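You operate a simulated robot arm through the tools that you are given. There is no shell and no other tool. Be economical: measure what you need, move in short steps, check, and stop when the job is done.

You run a simulated two-armed robot. Do the job below in one go: nothing can be reset, and whatever is moved stays where it is left.

## Task
Switch the torch off, set the handset to RUN and pack both.
Fine: the blue handset and the torch go in the orange tray, which stays where it is; hold each one steady as you work it.

It is judged by the outcome, as a careful person would: the job done as asked, and still so three seconds after it is handed in. It fails if anything else is knocked over, pushed out of place, dropped, spilled or broken.

## Robot
Two 6-joint arms with two-finger parallel grippers on one trunk, on a base that drives. Base frame: it is fixed to the floor where the robot stands at the start and does not move with it; the origin is under the middle of the robot, x ahead of it, y to its left, z up. Lengths are in m, angles in degrees, forces in N, time in s.
The left shoulder is at the start at [0.06, 0.187, 1.147], the right one opposite. With the tool pointing down near the work surface each hand reaches from about 0.24 to 0.62 m from the robot's upright axis, wherever it stands, measured 20 degrees to its own side. Places, roughly: torch button [0.5, 0, 0.9]; orange rocker [0.5, -0.2, 0.9]; inside of the long orange tray [0.6, -0.8, 0.8]; red button of the yellow lamp [0.9, -1, 1]; black head of the yellow lamp [0.9, -1, 1]. Payload 1.57 kg a hand.
The tool frame of a hand sits at the grasp point between the pads (the TCP): z along the fingers, y along the line on which they close. The tips reach 0.03 m beyond it. The gripper opens to 0.11 m. The fingers are 0.024 m wide and 0.012 m thick; the gripper's body (0.048 by 0.112 m) begins 0.078 m behind the TCP.
Orientation is told as [roll, pitch, yaw] about the base's x, y, z axes, in that order, counted from this pose: with the fingers straight down and closing along the base's y, the tool's x points along the base's -x, its y along +y and its z along -z.

## Interface
- The arms move only by the tool move_arm. It takes "left_moves", "right_moves" or both (then of equal length, played together; a hand with none holds still); each is a list of rows, each a list of 7 numbers: the shift along the base's x, y, z in m, then the turn, a rotation vector about the base's x, y, z in degrees, then the gripper command, from -1 (fully open) to 1 (shut), values between in proportion. In form: [[x, y, z, wx, wy, wz, hand], ...]. A call has 1 to 12 rows; each row is the pose to reach, as a shift and turn from the pose commanded when the call began. Rows are played at 5 a second. More than 0.05 m and 8.6 degrees between two rows, or a gripper value outside its range, and nothing of the call is played. Where a pose cannot be reached the arm comes as near as it can. A force on the tool above 40 N (or 10 N above the force at the start of the call, whichever is more), or a blocked arm, ends the call early, and 0.2 s more pass. The fingers move at their own pace (about 0.153 m/s each) and stop on an object; they squeeze with about 33 N. The grip force told is the motor's: it shows also when the fingers shut on nothing. Time passes only in rows, and 0.2 s behind the last, so rows that repeat a pose let the fingers close. It gives the time, the measured TCP pose, the force on the tool (base axes), the opening and the grip force at its end, in the units of the frame above (readings bear some noise).
- Cameras (640 x 400 px; columns grow to the right, rows downward): "scene" is now at [0.0036, -0.0338, 1.693]; the picture's right is [-0.40, -0.92, 0.00], its down [-0.75, 0.32, -0.57] and it looks along [0.53, -0.23, -0.82] (base axes); focal length 284 px, centre (320, 200). "left" rides on the left gripper at [-0.036, 0, -0.08] in its tool frame; the picture's right is [0.00, -1.00, 0.00], its down [0.97, 0.00, -0.24] and it looks along [0.24, 0.00, 0.97] (tool axes); focal length 218 px, centre (320, 200). "right" rides on the right gripper at [-0.036, 0, -0.08] in its tool frame; the picture's right is [0.00, -1.00, 0.00], its down [0.97, 0.00, -0.24] and it looks along [0.24, 0.00, 0.97] (tool axes); focal length 218 px, centre (320, 200). There is no depth. A picture from a camera that has moved, and an enlarged one, comes with that camera's place and axes in the base frame and with its lens. The place of the scene camera against the robot may be out by one fixed shift of up to 0.025 m in any direction.
- grab_frame(camera): a new picture of that camera. The clock stands still meanwhile.
- lift_body(by): slides the trunk up (or, below 0, down) by that many m; the arms and the scene camera ride with it, the base frame stays. It gives what a move gives, with no picture.
- base_move(legs): drives the robot by 1 to 6 legs, each [ahead, left, turn to the left] in m, m and degrees, along the robot's own axes; the way and the turn of a leg run together, so that a leg with both is an arc; at most 1.5 m and 180 degrees a leg. The arms and the cameras ride along, it lands a little off, and it stops where it bumps. It gives what a move gives.
- aim_head(pan, tilt): turns the head with the scene camera to pan (to the left, within 86 degrees either way) and tilt (down, from -29 to 69), counted from straight ahead of the robot. It gives what a move gives.
- enlarge(camera, box): a new picture of the part [left, top, right, bottom] of that camera's present view, enlarged. The clock stands still meanwhile.
- finish_job(): hands the job in; it is judged then, once.

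Go step by step. Nothing tells you exact positions but the pictures and the camera data: compare them with the known pose of the tool, close in by small moves and look again before you grip or let go. The budget is 120 turns and 88 pictures, counting those below and the enlarged ones. Unless the task says otherwise, let go and move clear before handing in, and close with one line.

The tools are called after "Call:" as name(argument=value, ...) on one line, values as JSON. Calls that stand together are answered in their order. move_arm: Moves the arms, as the interface text tells. Its arguments: {"type":"object","properties":{"left_moves":{"type":"array","items":{"type":"array","items":{"type":"number"}}},"right_moves":{"type":"array","items":{"type":"array","items":{"type":"number"}}}},"required":[]} The other tools are called the same way: lift_body (by) slides the trunk up or down; base_move (legs) drives the base; aim_head (pan, tilt) turns the head that bears the scene camera; grab_frame (camera) takes a picture; enlarge (camera, box) takes an enlarged picture of a part of a camera's view; finish_job () hands the job in.

At the start:

```text
time: 0.0
left_position: [0.4667, 0.0485, 1.0734]
left_orientation: [0.0, 0.1, 0.0]
left_force: [-0.5, -0.4, -0.3]
left_width: 0.1099
left_finger_force: 0.0
right_position: [0.4111, -0.313, 1.1741]
right_orientation: [0.0, 0.1, 0.0]
right_force: [0.0, 0.6, 0.2]
right_width: 0.1098
right_finger_force: 0.0
trunk travel left (down, up): [-0.775, 0.215]
robot x, y, heading: [0.0006, 0.0004, -0.0]
head pan, tilt: [-23.3, 55.1]
```

scene: 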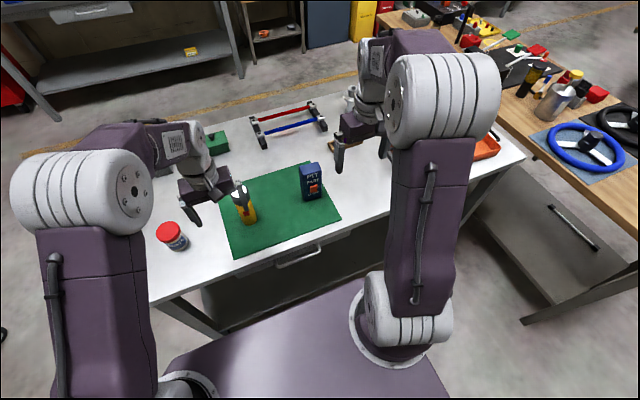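
right: 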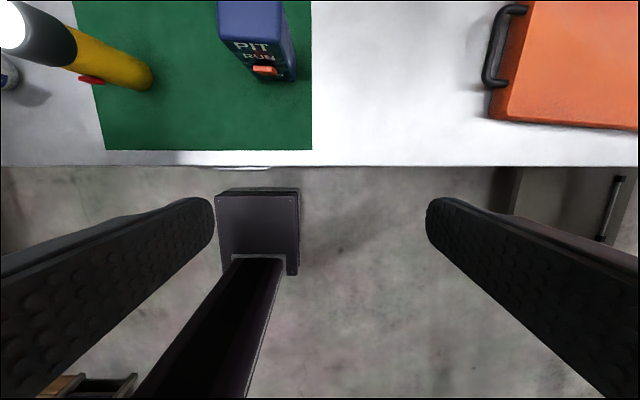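
left: 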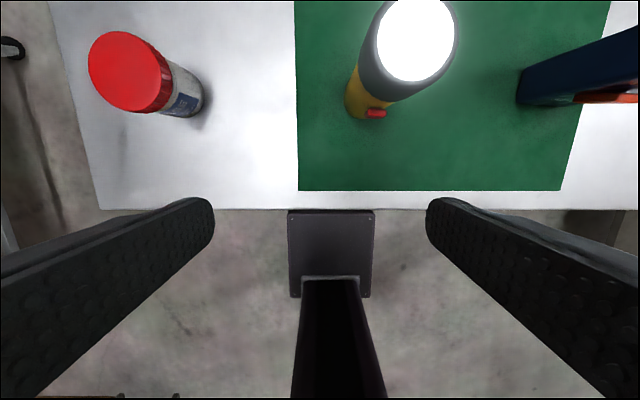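

The torch stands upright and lit on the green mat, with a red button on its side. The blue handset stands to its right with an orange rocker. I'll look closer at both before moving.

Call:
enlarge(camera="scene", box=[220, 140, 350, 240])

Call:
enlarge(camera="right", box=[40, 0, 340, 160])

Call:
aim_head(pan=-60, tilt=40)

Call:
grab_frame(camera="scene")

```text
4.00 times, centred on (285, 190) of scene
camera zoom: at [0.0036, -0.0338, 1.693], right [-0.4, -0.92, 0.0], down [-0.75, 0.32, -0.57], along [0.53, -0.23, -0.82], focal length 1135 px, centre (460, 240)
```

zoom: 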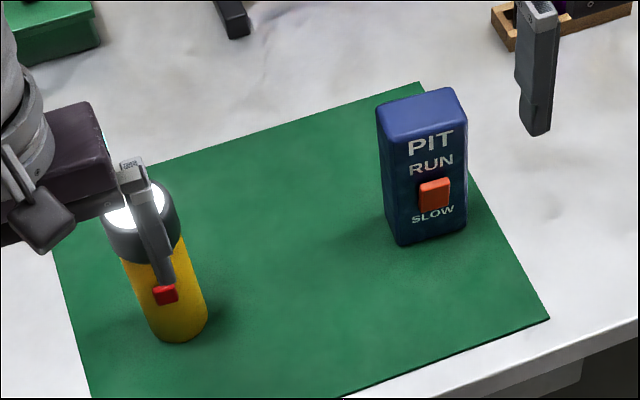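

```text
2.13 times, centred on (190, 80) of right
camera zoom: at [0.447, -0.3128, 1.2546], right [0.0, -1.0, 0.0], down [-0.97, 0.0, 0.24], along [-0.24, 0.0, -0.97], focal length 466 px, centre (597, 456)
```

zoom: 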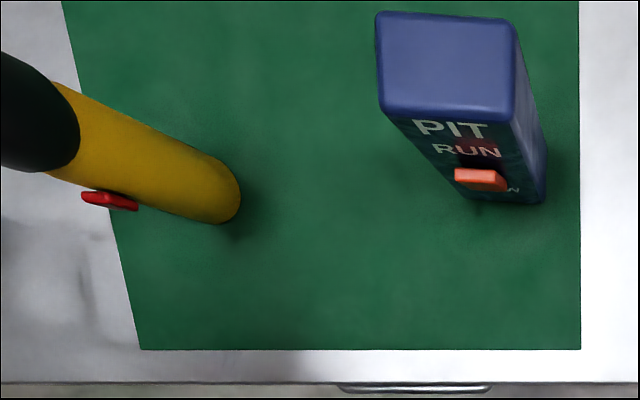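

```text
time: 1.0
left_position: [0.4663, 0.0482, 1.0732]
left_orientation: [0.1, 0.0, 0.1]
left_force: [-0.4, -0.9, -0.1]
left_width: 0.1099
left_finger_force: 0.1
right_position: [0.4102, -0.3138, 1.174]
right_orientation: [0.0, -0.1, 0.0]
right_force: [0.6, -0.1, 0.4]
right_width: 0.1099
right_finger_force: 0.1
trunk travel left (down, up): [-0.775, 0.215]
robot x, y, heading: [-0.0036, -0.0011, 0.2]
head pan, tilt: [-60.0, 40.0]
```

```text
82 pictures are left
camera scene: at [-0.0199, -0.0788, 1.7137], right [-0.87, -0.5, 0.0], down [-0.32, 0.56, -0.77], along [0.38, -0.66, -0.64], focal length 284 px, centre (320, 200)
```

scene: 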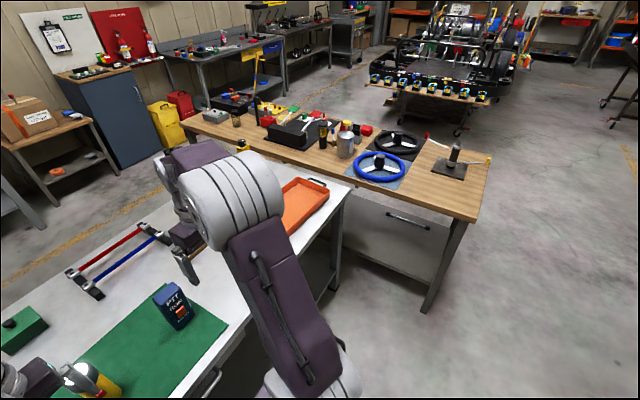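

I place the torch axis near (0.56, -0.01), top at about z 1.00, with its button at (0.533, -0.005, 0.93). The handset is near (0.573, -0.244), top at about 0.997, with its rocker at (0.547, -0.239, 0.92). I'll drive 0.1 m right so both hands reach both items, then look again.

Call:
base_move(legs=[[0, -0.1, 0]])

Call:
aim_head(pan=-15, tilt=52)

Call:
grab_frame(camera="scene")

Call:
grab_frame(camera="right")

```text
time: 2.2
left_position: [0.4658, -0.05, 1.0733]
left_orientation: [-0.1, 0.0, 0.0]
left_force: [0.0, 0.3, 0.5]
left_width: 0.11
left_finger_force: 0.0
right_position: [0.4098, -0.4128, 1.1757]
right_orientation: [-0.1, 0.0, 0.0]
right_force: [0.4, -0.6, 0.0]
right_width: 0.1098
right_finger_force: 0.1
trunk travel left (down, up): [-0.775, 0.215]
robot x, y, heading: [-0.0004, -0.1021, 0.1]
head pan, tilt: [-60.0, 40.0]
```

```text
time: 3.3
left_position: [0.4659, -0.0503, 1.0733]
left_orientation: [0.0, 0.1, 0.0]
left_force: [0.0, -0.5, -0.6]
left_width: 0.11
left_finger_force: 0.0
right_position: [0.41, -0.4123, 1.175]
right_orientation: [0.0, 0.0, 0.0]
right_force: [0.6, -0.2, 0.0]
right_width: 0.1098
right_finger_force: 0.0
trunk travel left (down, up): [-0.775, 0.215]
robot x, y, heading: [0.0023, -0.1018, -0.1]
head pan, tilt: [-15.0, 52.0]
```

```text
81 pictures are left
camera scene: at [0.0099, -0.1241, 1.6969], right [-0.26, -0.97, 0.0], down [-0.76, 0.2, -0.62], along [0.59, -0.16, -0.79], focal length 284 px, centre (320, 200)
```

scene: 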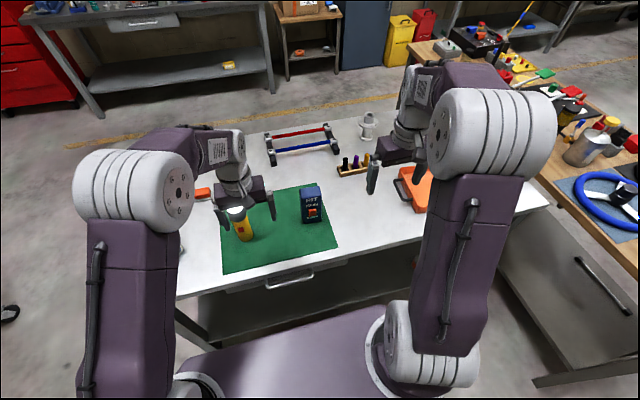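

```text
80 pictures are left
camera right: at [0.4467, -0.4126, 1.2548], right [0.0, -1.0, 0.0], down [-0.97, 0.0, 0.24], along [-0.24, 0.0, -0.97], focal length 218 px, centre (320, 200)
```

right: 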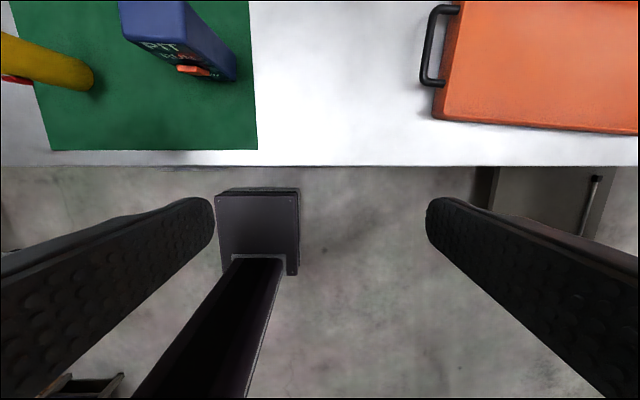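

I'll bring the right hand above the handset, a safe height over it, and move the left hand away a little.

Call:
move_arm(right_moves=[[0.027, 0.028, -0.0125, 0, 0, 0, -1], [0.054, 0.056, -0.025, 0, 0, 0, -1], [0.081, 0.084, -0.037, 0, 0, 0, -1], [0.108, 0.112, -0.05, 0, 0, 0, -1], [0.135, 0.14, -0.062, 0, 0, 0, -1], [0.163, 0.168, -0.075, 0, 0, 0, -1], [0.163, 0.168, -0.075, 0, 0, 0, -1]], left_moves=[[-0.02, 0.02, 0.01, 0, 0, 0, -1], [-0.04, 0.04, 0.02, 0, 0, 0, -1], [-0.06, 0.06, 0.03, 0, 0, 0, -1], [-0.08, 0.08, 0.03, 0, 0, 0, -1], [-0.1, 0.1, 0.03, 0, 0, 0, -1], [-0.1, 0.1, 0.03, 0, 0, 0, -1], [-0.1, 0.1, 0.03, 0, 0, 0, -1]])

Call:
grab_frame(camera="right")

Call:
enlarge(camera="scene", box=[200, 140, 360, 260])

```text
time: 4.9
left_position: [0.3653, 0.0467, 1.1042]
left_orientation: [0.0, 0.0, 0.0]
left_force: [0.6, 0.5, 0.6]
left_width: 0.1101
left_finger_force: 0.1
right_position: [0.5733, -0.246, 1.1001]
right_orientation: [0.0, -0.1, 0.0]
right_force: [-0.7, -0.2, 1.3]
right_width: 0.1101
right_finger_force: 0.1
trunk travel left (down, up): [-0.775, 0.215]
robot x, y, heading: [0.0009, -0.0996, 0.1]
head pan, tilt: [-15.0, 52.0]
```

```text
79 pictures are left
camera right: at [0.6101, -0.2453, 1.179], right [0.0, -1.0, 0.0], down [-0.97, 0.0, 0.24], along [-0.24, 0.0, -0.97], focal length 218 px, centre (320, 200)
```

right: 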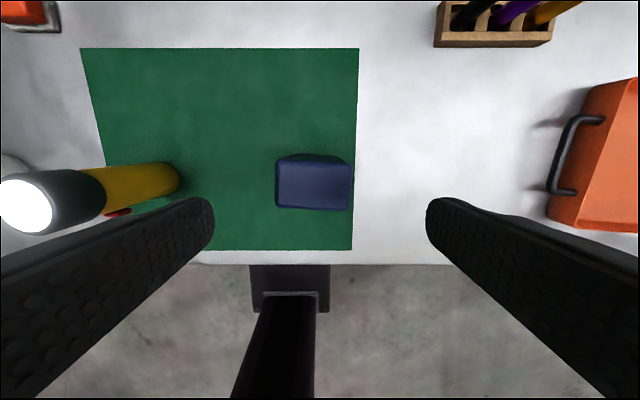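

```text
3.33 times, centred on (280, 200) of scene
camera zoom: at [0.0094, -0.1253, 1.6969], right [-0.26, -0.97, 0.0], down [-0.76, 0.2, -0.62], along [0.59, -0.16, -0.79], focal length 946 px, centre (453, 200)
```

zoom: 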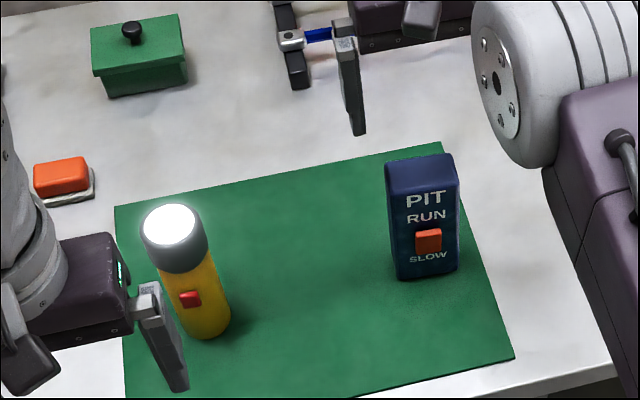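

The right hand is nearly centred over the handset, which needs about +5 mm in y and -3° of yaw. I'll go down beside it and grip its upper part.

Call:
move_arm(right_moves=[[0.003, 0.005, -0.03, 0, 0, -3, -1], [0.003, 0.005, -0.06, 0, 0, -3, -1], [0.003, 0.005, -0.09, 0, 0, -3, -1], [0.003, 0.005, -0.115, 0, 0, -3, -1], [0.003, 0.005, -0.13, 0, 0, -3, -1], [0.003, 0.005, -0.13, 0, 0, -3, -0.3], [0.003, 0.005, -0.13, 0, 0, -3, 0.1], [0.003, 0.005, -0.13, 0, 0, -3, 0.5], [0.003, 0.005, -0.13, 0, 0, -3, 1], [0.003, 0.005, -0.13, 0, 0, -3, 1]])

Call:
grab_frame(camera="right")

Call:
enlarge(camera="scene", box=[280, 165, 344, 245])

```text
time: 7.1
left_position: [0.3666, 0.0475, 1.1025]
left_orientation: [0.0, 0.0, 0.0]
left_force: [0.1, 0.8, -0.3]
left_width: 0.11
left_finger_force: 0.1
right_position: [0.5751, -0.2421, 0.9674]
right_orientation: [0.0, 0.0, -3.0]
right_force: [-0.4, -0.4, 0.5]
right_width: 0.0679
right_finger_force: 32.9
trunk travel left (down, up): [-0.775, 0.215]
robot x, y, heading: [0.0028, -0.1009, 0.1]
head pan, tilt: [-15.0, 52.0]
```

```text
77 pictures are left
camera right: at [0.6132, -0.2425, 1.0485], right [-0.05, -1.0, 0.0], down [-0.97, 0.05, 0.24], along [-0.24, 0.01, -0.97], focal length 218 px, centre (320, 200)
```

right: 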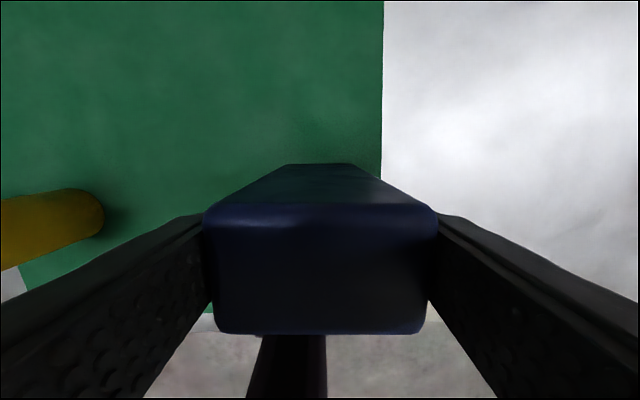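

```text
5.00 times, centred on (312, 205) of scene
camera zoom: at [0.0105, -0.125, 1.6969], right [-0.26, -0.97, 0.0], down [-0.76, 0.2, -0.62], along [0.59, -0.16, -0.79], focal length 1419 px, centre (360, 175)
```

zoom: 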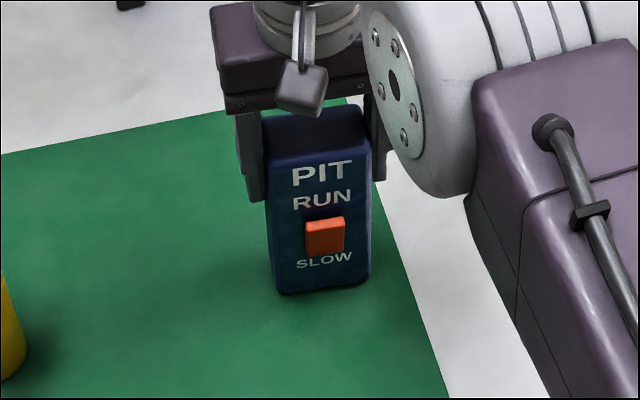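

The handset is gripped firmly at a width of 0.068 m. Next I tilt the left hand forward, fingers shut, bring it to a hover in front of the rocker, and look through its camera.

Call:
move_arm(left_moves=[[0.008, -0.027, -0.012, -1.45, -6.55, -2.51, -0.3], [0.016, -0.054, -0.024, -2.9, -13.1, -5.02, 0.3], [0.024, -0.081, -0.036, -4.35, -19.65, -7.53, 1], [0.032, -0.108, -0.048, -5.8, -26.2, -10.04, 1], [0.04, -0.135, -0.06, -7.25, -32.75, -12.55, 1], [0.048, -0.162, -0.07, -8.7, -39.3, -15.06, 1], [0.055, -0.19, -0.08, -10.15, -45.85, -17.57, 1], [0.06, -0.217, -0.09, -11.6, -52.4, -20.08, 1], [0.067, -0.243, -0.1, -13.07, -58.97, -22.6, 1], [0.067, -0.243, -0.1, -13.07, -58.97, -22.6, 1]])

Call:
grab_frame(camera="left")

Call:
grab_frame(camera="scene")

```text
time: 9.3
left_position: [0.4593, -0.2184, 1.0237]
left_orientation: [0.0, -59.6, -25.1]
left_force: [1.0, -0.3, -0.2]
left_width: 0.0003
left_finger_force: 22.2
left hand out of reach, approached as far as the arm can: row 4, 9, 10
right_position: [0.5774, -0.2401, 0.9699]
right_orientation: [0.0, 0.0, -3.0]
right_force: [0.7, 0.7, 0.1]
right_width: 0.0679
right_finger_force: 32.9
trunk travel left (down, up): [-0.775, 0.215]
robot x, y, heading: [0.001, -0.1003, -0.2]
head pan, tilt: [-15.0, 52.0]
```

```text
75 pictures are left
camera left: at [0.4125, -0.1973, 1.0953], right [-0.42, -0.91, 0.0], down [-0.63, 0.29, -0.72], along [0.65, -0.3, -0.7], focal length 218 px, centre (320, 200)
```

left: 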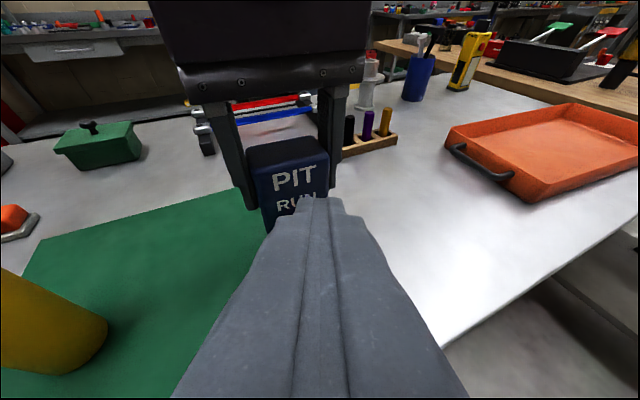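

```text
74 pictures are left
camera scene: at [0.0103, -0.1243, 1.6969], right [-0.26, -0.97, 0.0], down [-0.76, 0.2, -0.62], along [0.59, -0.16, -0.79], focal length 284 px, centre (320, 200)
```

scene: 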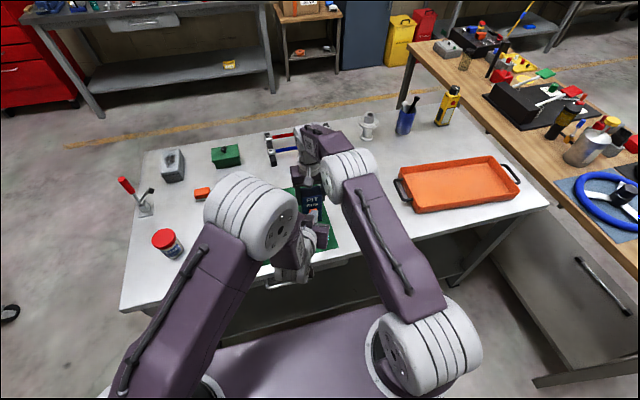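

The left hand nearly reached the hover pose but hid the rocker. I'll shift it left so its camera sees the rocker clearly.

Call:
move_arm(left_moves=[[0.01, 0.04, 0, 0, 0, 0, 1], [0.02, 0.08, 0, 0, 0, 0, 1], [0.02, 0.09, 0, 0, 0, 0, 1]])

Call:
grab_frame(camera="left")

```text
time: 10.1
left_position: [0.499, -0.1401, 1.0416]
left_orientation: [0.1, -59.2, -25.1]
left_force: [0.0, 0.0, 0.5]
left_width: 0.0003
left_finger_force: 21.2
left hand out of reach, approached as far as the arm can: row 1, 2, 3
right_position: [0.5771, -0.2414, 0.9693]
right_orientation: [0.0, 0.0, -3.0]
right_force: [0.2, -0.7, 0.1]
right_width: 0.0676
right_finger_force: 32.5
trunk travel left (down, up): [-0.775, 0.215]
robot x, y, heading: [-0.003, -0.1008, -0.1]
head pan, tilt: [-15.0, 52.0]
```

```text
73 pictures are left
camera left: at [0.4533, -0.1194, 1.1138], right [-0.42, -0.91, 0.0], down [-0.64, 0.3, -0.71], along [0.64, -0.3, -0.7], focal length 218 px, centre (320, 200)
```

left: 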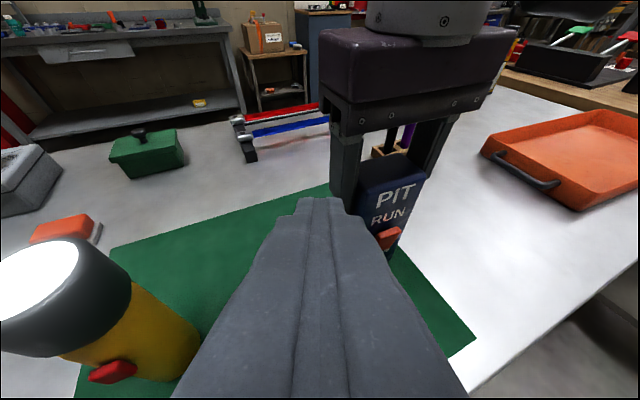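

Call:
enlarge(camera="left", box=[330, 140, 490, 260])

```text
3.33 times, centred on (410, 200) of left
camera zoom: at [0.4533, -0.1194, 1.1138], right [-0.42, -0.91, 0.0], down [-0.64, 0.3, -0.71], along [0.64, -0.3, -0.7], focal length 728 px, centre (20, 200)
```

zoom: 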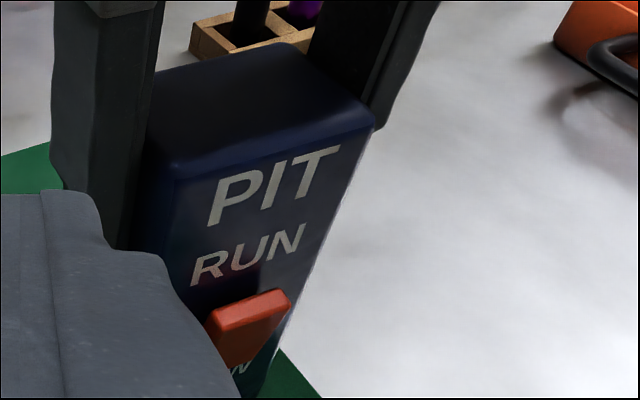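

The rocker's RUN (upper) end sticks out, top edge near (0.543, -0.239, 0.935), so the handset is on SLOW now. I'll move the left hand back in line in small steps.

Call:
move_arm(left_moves=[[0, -0.035, -0.01, 0, 0, 0, 1], [0, -0.07, -0.03, 0, 0, 0, 1], [0.0, -0.1, -0.05, 0, 0, 0, 1], [0.0, -0.1, -0.05, 0, 0, 0, 1]])

```text
time: 11.1
left_position: [0.4979, -0.2394, 0.9913]
left_orientation: [0.0, -59.9, -25.1]
left_force: [-0.6, 0.4, 0.6]
left_width: 0.0002
left_finger_force: 21.5
right_position: [0.5763, -0.2407, 0.9683]
right_orientation: [0.0, 0.0, -3.0]
right_force: [-0.3, -0.3, 0.0]
right_width: 0.0679
right_finger_force: 33.0
trunk travel left (down, up): [-0.775, 0.215]
robot x, y, heading: [0.0005, -0.1017, 0.3]
head pan, tilt: [-15.0, 52.0]
```

Call:
move_arm(left_moves=[[-0.014, 0.003, -0.01, 0, 0, 0, 1], [-0.014, 0.003, -0.035, 0, 0, 0, 1], [-0.014, 0.003, -0.056, 0, 0, 0, 1], [-0.014, 0.003, -0.056, 0, 0, 0, 1]])

Call:
grab_frame(camera="left")

Call:
enlarge(camera="scene", box=[260, 160, 360, 260])

```text
time: 12.1
left_position: [0.4864, -0.2408, 0.9351]
left_orientation: [0.1, -59.4, -25.0]
left_force: [0.6, -0.4, 0.3]
left_width: 0.0001
left_finger_force: 21.4
left hand out of reach, approached as far as the arm can: row 3, 4
right_position: [0.5777, -0.2417, 0.9692]
right_orientation: [0.0, 0.0, -3.1]
right_force: [-0.1, 0.3, -0.5]
right_width: 0.0679
right_finger_force: 33.2
trunk travel left (down, up): [-0.775, 0.215]
robot x, y, heading: [0.0004, -0.1035, 0.1]
head pan, tilt: [-15.0, 52.0]
```

```text
71 pictures are left
camera left: at [0.441, -0.218, 1.0072], right [-0.42, -0.91, 0.0], down [-0.63, 0.29, -0.71], along [0.65, -0.3, -0.7], focal length 218 px, centre (320, 200)
```

left: 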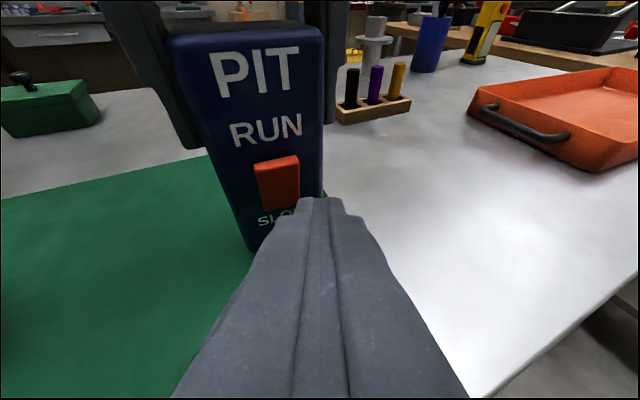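

```text
4.00 times, centred on (310, 210) of scene
camera zoom: at [0.0102, -0.125, 1.6969], right [-0.26, -0.97, 0.0], down [-0.76, 0.2, -0.62], along [0.59, -0.16, -0.79], focal length 1135 px, centre (360, 160)
```

zoom: 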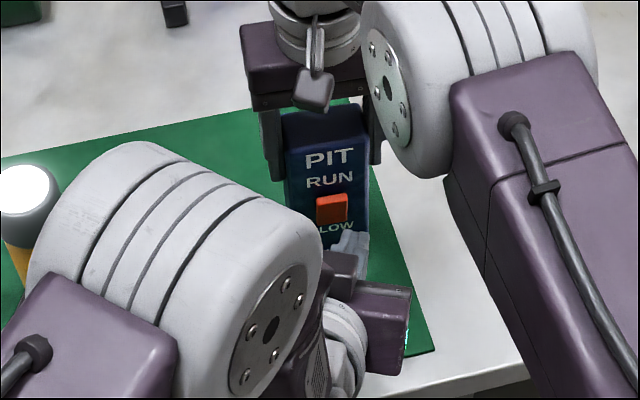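

The fingertip's leading corner sits at about (0.520, -0.243, 0.930). The rocker's upper end is at (0.543, -0.2385), spanning z 0.898 to 0.938. I'll push gently along +x on the upper end.

Call:
move_arm(left_moves=[[0.012, 0.004, 0.002, 0, 0, 0, 1], [0.02, 0.004, 0.002, 0, 0, 0, 1], [0.025, 0.004, 0.002, 0, 0, 0, 1], [0.029, 0.004, 0.002, 0, 0, 0, 1], [0.033, 0.004, 0.002, 0, 0, 0, 1]])

Call:
enlarge(camera="left", box=[200, 100, 420, 240])

```text
time: 13.3
left_position: [0.5182, -0.2356, 0.9373]
left_orientation: [0.1, -59.7, -25.1]
left_force: [-21.9, 0.8, 6.2]
left_width: 0.0
left_finger_force: 21.2
right_position: [0.5798, -0.2397, 0.9702]
right_orientation: [0.1, -0.4, -2.9]
right_force: [20.8, -0.4, -5.9]
right_width: 0.0679
right_finger_force: 32.9
trunk travel left (down, up): [-0.775, 0.215]
robot x, y, heading: [0.0017, -0.0993, 0.0]
head pan, tilt: [-15.0, 52.0]
```

```text
2.86 times, centred on (310, 170) of left
camera zoom: at [0.4725, -0.2138, 1.0081], right [-0.42, -0.91, 0.0], down [-0.63, 0.3, -0.72], along [0.65, -0.3, -0.7], focal length 624 px, centre (349, 286)
```

zoom: 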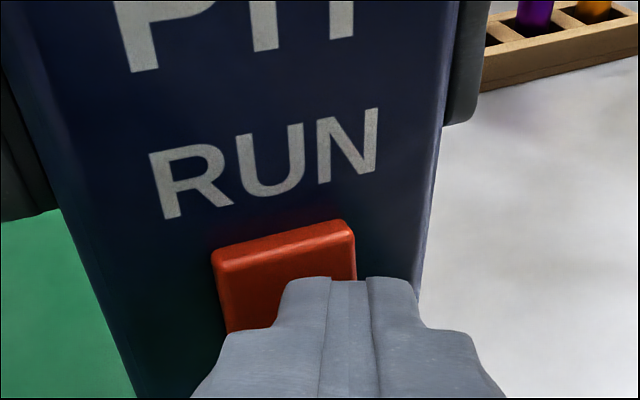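

The tip touched too near the pivot and the rocker held at 22 N. I'll back off, go about 7 mm higher and a little left, and press again.

Call:
move_arm(left_moves=[[-0.01, 0, 0, 0, 0, 0, 1], [-0.016, 0.004, 0.006, 0, 0, 0, 1], [-0.016, 0.006, 0.008, 0, 0, 0, 1], [-0.008, 0.006, 0.008, 0, 0, 0, 1], [-0.002, 0.006, 0.008, 0, 0, 0, 1], [0.002, 0.006, 0.008, 0, 0, 0, 1]])

Call:
enlarge(camera="left", box=[200, 100, 420, 240])

```text
time: 14.7
left_position: [0.5195, -0.2286, 0.9453]
left_orientation: [0.1, -59.8, -25.2]
left_force: [-24.3, 4.7, 10.5]
left_width: 0.0001
left_finger_force: 21.6
right_position: [0.5758, -0.2401, 0.9705]
right_orientation: [0.0, -0.2, -3.1]
right_force: [19.1, 0.6, -0.6]
right_width: 0.0677
right_finger_force: 32.5
trunk travel left (down, up): [-0.775, 0.215]
robot x, y, heading: [-0.0028, -0.0967, 0.0]
head pan, tilt: [-15.0, 52.0]
```

```text
2.86 times, centred on (310, 170) of left
camera zoom: at [0.4728, -0.2071, 1.0174], right [-0.42, -0.91, 0.0], down [-0.63, 0.3, -0.72], along [0.65, -0.3, -0.69], focal length 624 px, centre (349, 286)
```

zoom: 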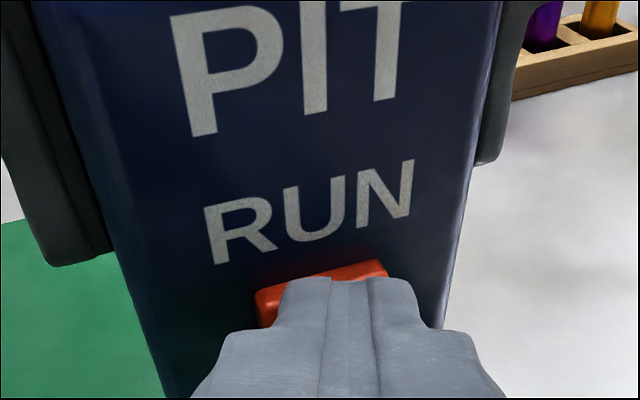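

I'll back off and check the rocker state.

Call:
move_arm(left_moves=[[-0.02, 0, 0, 0, 0, 0, 1], [-0.025, 0.03, 0.01, 0, 0, 0, 1], [-0.025, 0.06, 0.02, 0, 0, 0, 1], [-0.02, 0.09, 0.03, 0, 0, 0, 1]])

Call:
enlarge(camera="left", box=[330, 130, 490, 250])

Call:
enlarge(camera="scene", box=[290, 175, 340, 225])

```text
time: 15.7
left_position: [0.5267, -0.1511, 0.9901]
left_orientation: [0.0, -59.4, -24.9]
left_force: [0.2, 1.2, 0.3]
left_width: 0.0001
left_finger_force: 21.0
left hand out of reach, approached as far as the arm can: row 2, 3, 4
right_position: [0.5754, -0.2398, 0.9701]
right_orientation: [-0.1, -0.1, -3.1]
right_force: [3.2, 0.7, 14.8]
right_width: 0.0676
right_finger_force: 33.0
trunk travel left (down, up): [-0.775, 0.215]
robot x, y, heading: [-0.0005, -0.1021, -0.0]
head pan, tilt: [-15.0, 52.0]
```

```text
3.33 times, centred on (410, 190) of left
camera zoom: at [0.4804, -0.13, 1.0603], right [-0.42, -0.91, 0.0], down [-0.64, 0.3, -0.71], along [0.65, -0.3, -0.7], focal length 728 px, centre (20, 233)
```

zoom: 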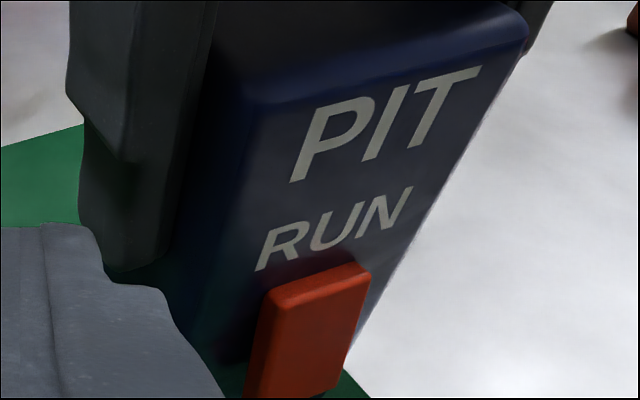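

```text
8.00 times, centred on (315, 200) of scene
camera zoom: at [0.0084, -0.1227, 1.697], right [-0.26, -0.97, 0.0], down [-0.76, 0.2, -0.62], along [0.6, -0.16, -0.79], focal length 2270 px, centre (360, 200)
```

zoom: 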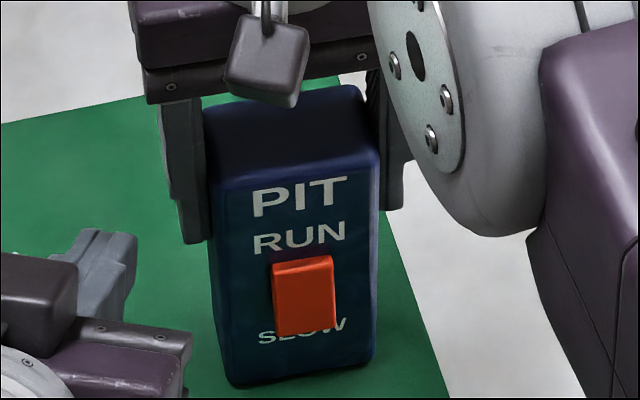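

The rocker's lower end now sticks out over SLOW, so the handset is on RUN. Next I straighten the left hand up and away, and open the right hand gently.

Call:
move_arm(left_moves=[[-0.005, 0.01, 0.025, 1.45, 6.55, 2.51, 1], [-0.01, 0.02, 0.05, 2.9, 13.1, 5.02, 1], [-0.015, 0.03, 0.08, 4.35, 19.65, 7.53, 1], [-0.02, 0.045, 0.11, 5.8, 26.2, 10.04, 1], [-0.025, 0.06, 0.13, 7.25, 32.75, 12.55, 1], [-0.027, 0.07, 0.14, 8.7, 39.3, 15.06, 0.5], [-0.03, 0.08, 0.15, 10.15, 45.85, 17.57, 0], [-0.03, 0.085, 0.15, 11.6, 52.4, 20.08, -0.5], [-0.03, 0.09, 0.15, 13.07, 58.97, 22.6, -1], [-0.03, 0.09, 0.15, 13.07, 58.97, 22.6, -1]], right_moves=[[0, 0, 0, 0, 0, 0, 1], [0, 0, 0, 0, 0, 0, 1], [0, 0, 0, 0, 0, 0, 1], [0, 0, 0, 0, 0, 0, 1], [0, 0, 0, 0, 0, 0, 1], [0, 0, 0, 0, 0, 0, 0.1], [0, 0, 0, 0, 0, 0, -0.3], [0, 0, 0, 0, 0, 0, -0.6], [0, 0, 0, 0, 0, 0, -1], [0, 0, 0, 0, 0, 0, -1]])

Call:
grab_frame(camera="left")

Call:
grab_frame(camera="scene")

```text
time: 17.9
left_position: [0.4628, -0.0594, 1.1037]
left_orientation: [9.3, -9.2, -0.8]
left_force: [-0.3, 0.1, 0.0]
left_width: 0.1101
left_finger_force: 0.1
left hand out of reach, approached as far as the arm can: row 4, 5, 6, 7, 8, 9, 10
right_position: [0.5762, -0.2399, 0.9692]
right_orientation: [0.0, 0.0, -3.0]
right_force: [-0.2, -0.1, 0.3]
right_width: 0.1099
right_finger_force: 0.0
trunk travel left (down, up): [-0.775, 0.215]
robot x, y, heading: [0.0009, -0.0984, 0.0]
head pan, tilt: [-15.0, 52.0]
```

```text
65 pictures are left
camera left: at [0.4854, -0.0716, 1.1874], right [0.01, -0.99, -0.16], down [-1.0, -0.02, 0.08], along [-0.08, 0.16, -0.98], focal length 218 px, centre (320, 200)
```

left: 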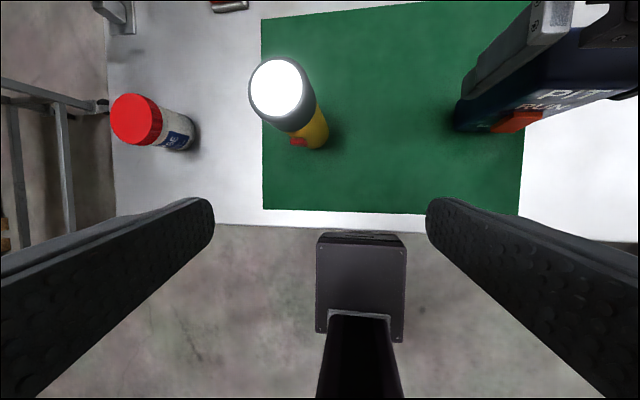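

```text
64 pictures are left
camera scene: at [0.0096, -0.1253, 1.6969], right [-0.26, -0.97, 0.0], down [-0.76, 0.2, -0.62], along [0.59, -0.16, -0.79], focal length 284 px, centre (320, 200)
```

scene: 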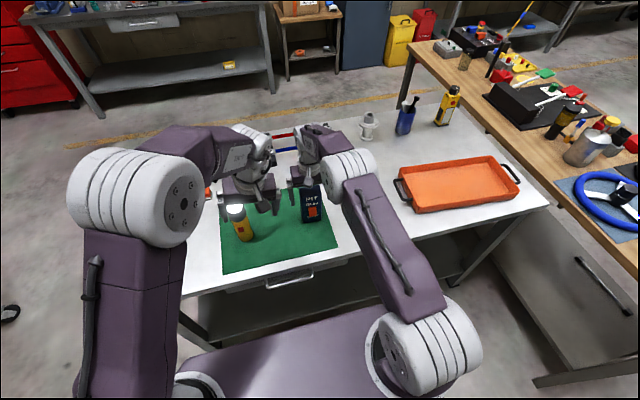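

The handset is released and standing. I'll raise the right hand clear and back, and level the left hand and bring it above the torch.

Call:
move_arm(right_moves=[[0, 0, 0.03, 0, 0, 0, -1], [0, 0, 0.06, 0, 0, 0, -1], [0, 0, 0.1, 0, 0, 0, -1], [-0.0, 0, 0.14, 0, 0, 0, -1], [-0.03, -0.03, 0.14, 0, 0, 0, -1], [-0.06, -0.06, 0.14, 0, 0, 0, -1], [-0.09, -0.08, 0.14, 0, 0, 1, -1], [-0.12, -0.1, 0.14, 0, 0, 3, -1]], left_moves=[[0, 0, 0.01, -3, 3, 0, -1], [0, 0.01, 0.02, -6, 6, 0, -1], [0.01, 0.02, 0.02, -9.3, 9.2, 0.8, -1], [0.03, 0.03, 0.02, -9.3, 9.2, 0.8, -1], [0.05, 0.04, 0.02, -9.3, 9.2, 0.8, -1], [0.07, 0.05, 0.02, -9.3, 9.2, 0.8, -1], [0.09, 0.05, 0.02, -9.3, 9.2, 0.8, -1], [0.1, 0.052, 0.02, -9.3, 9.2, 0.8, -1]])

Call:
grab_frame(camera="left")

Call:
grab_frame(camera="right")

```text
time: 19.7
left_position: [0.5031, -0.0014, 1.0873]
left_orientation: [12.0, -5.8, 0.2]
left_force: [0.4, -0.5, 0.2]
left_width: 0.1103
left_finger_force: 0.0
left hand out of reach, approached as far as the arm can: row 1, 2, 3, 4, 5, 6, 7, 8
right_position: [0.4544, -0.3416, 1.1108]
right_orientation: [0.0, -0.1, 0.0]
right_force: [0.6, 0.6, -0.6]
right_width: 0.1099
right_finger_force: 0.0
trunk travel left (down, up): [-0.775, 0.215]
robot x, y, heading: [0.0016, -0.0998, -0.1]
head pan, tilt: [-15.0, 52.0]
```

```text
63 pictures are left
camera left: at [0.5303, -0.0163, 1.1684], right [0.02, -0.98, -0.21], down [-0.99, -0.05, 0.14], along [-0.14, 0.2, -0.97], focal length 218 px, centre (320, 200)
```

left: 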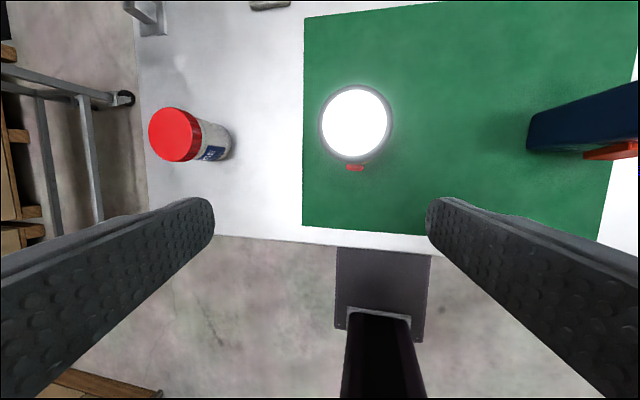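

```text
62 pictures are left
camera right: at [0.4901, -0.3409, 1.1907], right [0.0, -1.0, 0.0], down [-0.97, 0.0, 0.24], along [-0.24, 0.0, -0.97], focal length 218 px, centre (320, 200)
```

right: 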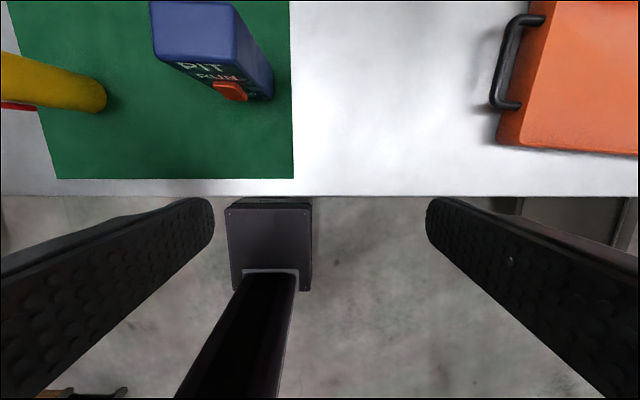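

The left arm can't level itself here and may sit near a joint limit. I'll pull it back toward its comfortable region and level it there.

Call:
move_arm(left_moves=[[-0.02, 0.02, 0, 0, 0, 0, -1], [-0.04, 0.04, 0, -2, 1, 0, -1], [-0.06, 0.06, 0, -5, 3, 0, -1], [-0.07, 0.08, 0, -8, 5, 0, -1], [-0.07, 0.1, 0.01, -12, 5.8, 0, -1], [-0.07, 0.1, 0.01, -12, 5.8, 0, -1]])

Call:
grab_frame(camera="scene")

```text
time: 21.1
left_position: [0.4236, 0.0735, 1.063]
left_orientation: [9.0, -4.2, 0.3]
left_force: [0.3, 0.4, -1.0]
left_width: 0.1097
left_finger_force: 0.1
left hand out of reach, approached as far as the arm can: row 2, 3, 4, 5, 6
right_position: [0.4557, -0.3421, 1.1099]
right_orientation: [-0.1, 0.0, 0.0]
right_force: [0.3, 0.7, 0.1]
right_width: 0.1101
right_finger_force: 0.0
trunk travel left (down, up): [-0.775, 0.215]
robot x, y, heading: [-0.0002, -0.0982, 0.1]
head pan, tilt: [-15.0, 52.0]
```

```text
61 pictures are left
camera scene: at [0.0102, -0.1252, 1.6969], right [-0.26, -0.97, 0.0], down [-0.76, 0.2, -0.62], along [0.59, -0.16, -0.79], focal length 284 px, centre (320, 200)
```

scene: 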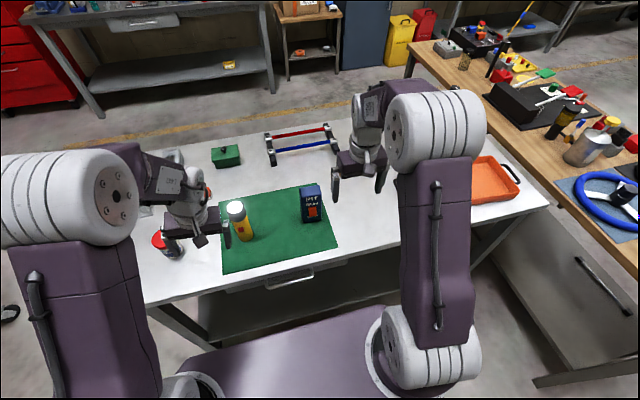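

Call:
move_arm(left_moves=[[0, 0, 0.0, -3, 1.5, 0, -1], [0, 0, 0.0, -6, 3, 0, -1], [0, 0, 0.0, -9, 4.2, 0, -1], [0, 0, 0, -9, 4.2, 0, -1], [0, 0, 0.03, -9, 4.2, 0, -1]])

```text
time: 22.3
left_position: [0.4231, 0.0724, 1.0639]
left_orientation: [9.0, -4.0, 0.3]
left_force: [-0.4, 0.1, 0.5]
left_width: 0.1099
left_finger_force: 0.1
left hand out of reach, approached as far as the arm can: row 1, 2, 3, 4, 5
right_position: [0.4555, -0.3401, 1.1094]
right_orientation: [0.0, 0.1, 0.0]
right_force: [-0.2, -0.2, -0.5]
right_width: 0.11
right_finger_force: 0.1
trunk travel left (down, up): [-0.775, 0.215]
robot x, y, heading: [-0.0014, -0.1004, -0.3]
head pan, tilt: [-15.0, 52.0]
```

The left arm seems to be in an awkward wrist branch. I'll pull it further in toward the body, where the forearm is steeper, and see whether it levels.

Call:
move_arm(left_moves=[[-0.02, 0, 0.0, 0, 0, 0, -1], [-0.04, 0, 0.0, -2, 1, 0, -1], [-0.06, 0, 0.01, -4, 2, 0, -1], [-0.08, 0, 0.02, -6, 3, 0, -1], [-0.1, 0, 0.03, -9, 4.2, 0, -1], [-0.12, 0, 0.03, -9, 4.2, 0, -1]])

Call:
grab_frame(camera="scene")

```text
time: 23.7
left_position: [0.301, 0.0751, 1.0448]
left_orientation: [5.0, -2.6, 0.4]
left_force: [0.2, 0.1, 1.0]
left_width: 0.1102
left_finger_force: 0.0
left hand out of reach, approached as far as the arm can: row 2, 3, 4, 5, 6
right_position: [0.4546, -0.3409, 1.111]
right_orientation: [0.0, -0.1, -0.1]
right_force: [-0.6, 0.1, -0.1]
right_width: 0.1098
right_finger_force: 0.1
trunk travel left (down, up): [-0.775, 0.215]
robot x, y, heading: [-0.0007, -0.1004, -0.1]
head pan, tilt: [-15.0, 52.0]
```

```text
60 pictures are left
camera scene: at [0.0089, -0.1247, 1.6969], right [-0.26, -0.97, 0.0], down [-0.76, 0.2, -0.62], along [0.59, -0.16, -0.79], focal length 284 px, centre (320, 200)
```

scene: 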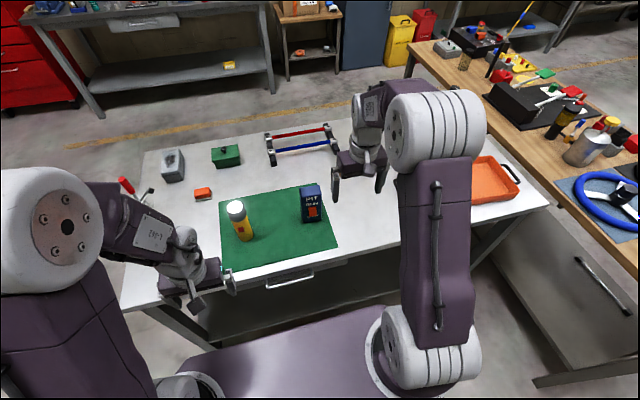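

Better plan: the right hand will do all the gripping, and the left, which pokes fine when tilted, presses the torch button. I'll drive 0.15 m left so the right hand reaches the torch.

Call:
base_move(legs=[[0, 0.15, 0]])

Call:
move_arm(right_moves=[[0.02, 0.03, 0.005, 0, 0, 0, -1], [0.04, 0.06, 0.01, 0, 0, 0, -1], [0.06, 0.09, 0.01, 0, 0, 0, -1], [0.08, 0.12, 0.01, 0, 0, 0, -1], [0.1, 0.15, 0.01, 0, 0, 0, -1], [0.105, 0.18, 0.01, 0, 0, 0, -1], [0.105, 0.18, 0.01, 0, 0, 0, -1]])

Call:
grab_frame(camera="right")

```text
time: 25.1
left_position: [0.3008, 0.2244, 1.0444]
left_orientation: [5.0, -2.5, 0.5]
left_force: [-0.4, 0.2, -1.4]
left_width: 0.1098
left_finger_force: 0.1
right_position: [0.4549, -0.1913, 1.1097]
right_orientation: [0.2, 0.0, 0.1]
right_force: [0.2, 0.6, -0.3]
right_width: 0.1099
right_finger_force: 0.1
trunk travel left (down, up): [-0.775, 0.215]
robot x, y, heading: [0.0001, 0.048, -0.1]
head pan, tilt: [-15.0, 52.0]
```

```text
time: 26.7
left_position: [0.3013, 0.2247, 1.0451]
left_orientation: [5.0, -2.5, 0.6]
left_force: [0.7, -0.1, 0.4]
left_width: 0.11
left_finger_force: 0.2
right_position: [0.5585, -0.0102, 1.1199]
right_orientation: [0.0, -0.1, -0.1]
right_force: [-0.1, 0.6, -0.6]
right_width: 0.11
right_finger_force: 0.0
trunk travel left (down, up): [-0.775, 0.215]
robot x, y, heading: [0.0004, 0.0524, 0.2]
head pan, tilt: [-15.0, 52.0]
```

```text
59 pictures are left
camera right: at [0.5969, -0.0097, 1.1998], right [0.0, -1.0, 0.0], down [-0.97, 0.0, 0.24], along [-0.24, 0.0, -0.97], focal length 218 px, centre (320, 200)
```

right: 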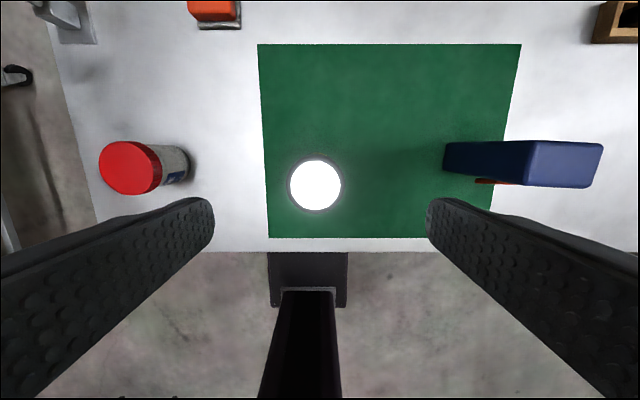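

The lens is centred at (0.562, -0.005), almost under the right hand. I'll go down and grip the torch head.

Call:
move_arm(right_moves=[[0.003, 0.005, -0.03, 0, 0, 0, -1], [0.003, 0.005, -0.06, 0, 0, 0, -1], [0.003, 0.005, -0.09, 0, 0, 0, -1], [0.003, 0.005, -0.12, 0, 0, 0, -1], [0.003, 0.005, -0.14, 0, 0, 0, -1], [0.003, 0.005, -0.14, 0, 0, 0, -0.2], [0.003, 0.005, -0.14, 0, 0, 0, 0.2], [0.003, 0.005, -0.14, 0, 0, 0, 0.6], [0.003, 0.005, -0.14, 0, 0, 0, 1], [0.003, 0.005, -0.14, 0, 0, 0, 1]])

Call:
grab_frame(camera="scene")

```text
time: 28.9
left_position: [0.3013, 0.2265, 1.0444]
left_orientation: [5.0, -2.5, 0.5]
left_force: [0.1, 0.0, 0.4]
left_width: 0.11
left_finger_force: 0.1
right_position: [0.5636, -0.0044, 0.981]
right_orientation: [0.0, -0.1, 0.0]
right_force: [1.3, -0.5, 0.5]
right_width: 0.0528
right_finger_force: 33.0
trunk travel left (down, up): [-0.775, 0.215]
robot x, y, heading: [0.0031, 0.0513, -0.2]
head pan, tilt: [-15.0, 52.0]
```

```text
58 pictures are left
camera scene: at [0.0104, 0.0255, 1.6969], right [-0.26, -0.97, 0.0], down [-0.76, 0.2, -0.62], along [0.59, -0.16, -0.79], focal length 284 px, centre (320, 200)
```

scene: 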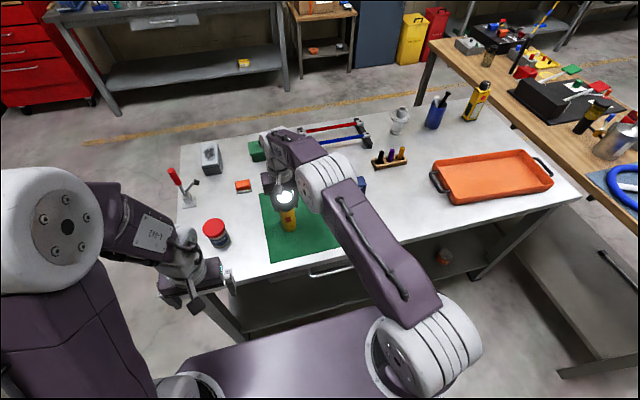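

The torch is held firmly. Now I tilt the left hand about 50° with fingers shut, and bring it in front of the torch button at a standoff.

Call:
move_arm(left_moves=[[0.01, -0.01, -0.0, -0.6, -6, 0, 0], [0.02, -0.04, -0.01, -1.2, -12, 0, 1], [0.035, -0.07, -0.025, -1.8, -18, 0, 1], [0.05, -0.1, -0.04, -2.5, -24, 0, 1], [0.07, -0.13, -0.055, -3, -30, 0, 1], [0.09, -0.16, -0.07, -3.6, -36, 0, 1], [0.11, -0.19, -0.085, -4.3, -42, 0, 1], [0.13, -0.227, -0.1, -5, -47.5, -0.5, 1], [0.13, -0.227, -0.1, -5, -47.5, -0.5, 1]])

Call:
grab_frame(camera="left")

Call:
grab_frame(camera="scene")

```text
time: 30.9
left_position: [0.4302, -0.0019, 0.9447]
left_orientation: [-2.3, -49.9, 3.6]
left_force: [0.1, 0.7, 0.7]
left_width: 0.0
left_finger_force: 21.8
left hand out of reach, approached as far as the arm can: row 2, 3
right_position: [0.5641, -0.0044, 0.98]
right_orientation: [0.0, 0.1, 0.1]
right_force: [-0.1, -0.7, -0.1]
right_width: 0.0533
right_finger_force: 32.6
trunk travel left (down, up): [-0.775, 0.215]
robot x, y, heading: [0.001, 0.0515, -0.1]
head pan, tilt: [-15.0, 52.0]
```

```text
57 pictures are left
camera left: at [0.3928, -0.0012, 1.0235], right [0.03, -1.0, 0.03], down [-0.81, -0.04, -0.59], along [0.59, 0.0, -0.81], focal length 218 px, centre (320, 200)
```

left: 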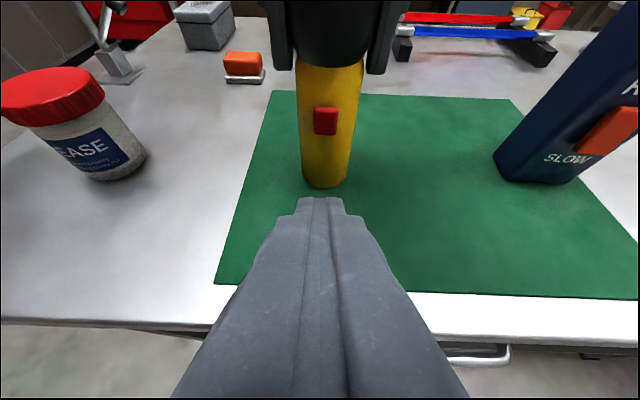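

```text
56 pictures are left
camera scene: at [0.0102, 0.026, 1.6969], right [-0.26, -0.97, 0.0], down [-0.76, 0.2, -0.62], along [0.59, -0.16, -0.79], focal length 284 px, centre (320, 200)
```

scene: 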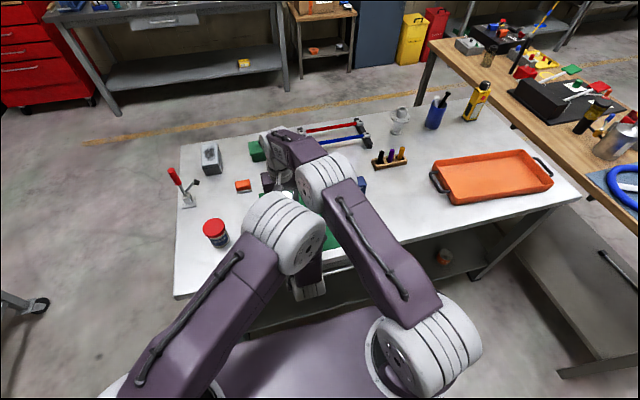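

The button sits at about (0.533, -0.0025, 0.929), in line with the fingertip. I'll advance to just short of it.

Call:
move_arm(left_moves=[[0.02, -0.001, -0.004, 0, 0, 0, 1], [0.04, -0.001, -0.006, 0, 0, 0, 1], [0.055, -0.001, -0.006, 0, 0, 0, 1], [0.064, -0.001, -0.006, 0, 0, 0, 1]])

Call:
enlarge(camera="left", box=[220, 60, 420, 240])

```text
time: 31.9
left_position: [0.4938, -0.0022, 0.9384]
left_orientation: [-2.3, -49.9, 3.3]
left_force: [0.1, 0.6, 0.3]
left_width: 0.0001
left_finger_force: 21.2
right_position: [0.5642, -0.0057, 0.9796]
right_orientation: [0.0, -0.1, 0.0]
right_force: [-0.6, -0.6, -0.6]
right_width: 0.0531
right_finger_force: 33.1
trunk travel left (down, up): [-0.775, 0.215]
robot x, y, heading: [-0.0019, 0.0505, 0.1]
head pan, tilt: [-15.0, 52.0]
```

```text
2.22 times, centred on (320, 150) of left
camera zoom: at [0.457, -0.0016, 1.0175], right [0.03, -1.0, 0.02], down [-0.81, -0.04, -0.59], along [0.59, 0.0, -0.81], focal length 485 px, centre (320, 311)
```

zoom: 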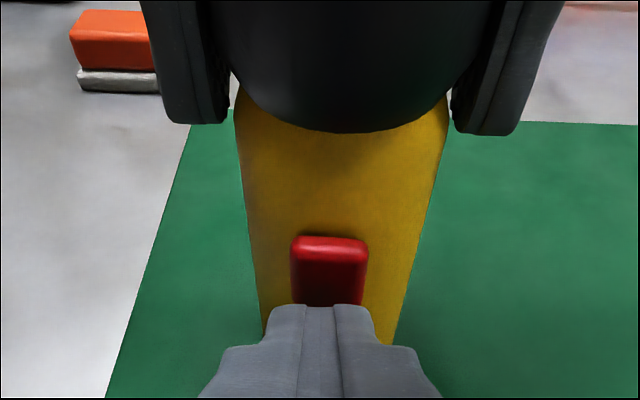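

Call:
move_arm(left_moves=[[0.005, -0.002, 0.002, 0, 0, 0, 1], [0.009, -0.002, 0.002, 0, 0, 0, 1], [0.012, -0.002, 0.002, 0, 0, 0, 1], [0.015, -0.002, 0.002, 0, 0, 0, 1]])

Call:
enlarge(camera="left", box=[220, 60, 420, 240])

```text
time: 32.9
left_position: [0.5092, -0.0033, 0.9391]
left_orientation: [-2.2, -49.7, 3.2]
left_force: [-16.9, 0.6, -1.5]
left_width: 0.0001
left_finger_force: 21.6
right_position: [0.5653, -0.0047, 0.9807]
right_orientation: [-0.1, -0.3, 0.0]
right_force: [15.7, -1.3, -1.4]
right_width: 0.0533
right_finger_force: 32.3
trunk travel left (down, up): [-0.775, 0.215]
robot x, y, heading: [0.0032, 0.051, 0.3]
head pan, tilt: [-15.0, 52.0]
```

```text
2.22 times, centred on (320, 150) of left
camera zoom: at [0.4714, -0.0031, 1.0183], right [0.03, -1.0, 0.02], down [-0.81, -0.04, -0.58], along [0.58, 0.0, -0.81], focal length 485 px, centre (320, 311)
```

zoom: 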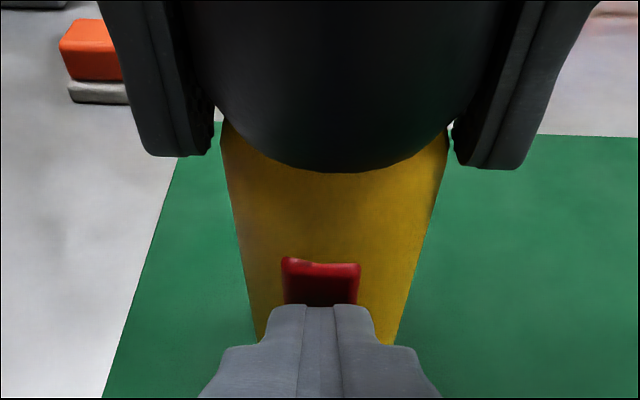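

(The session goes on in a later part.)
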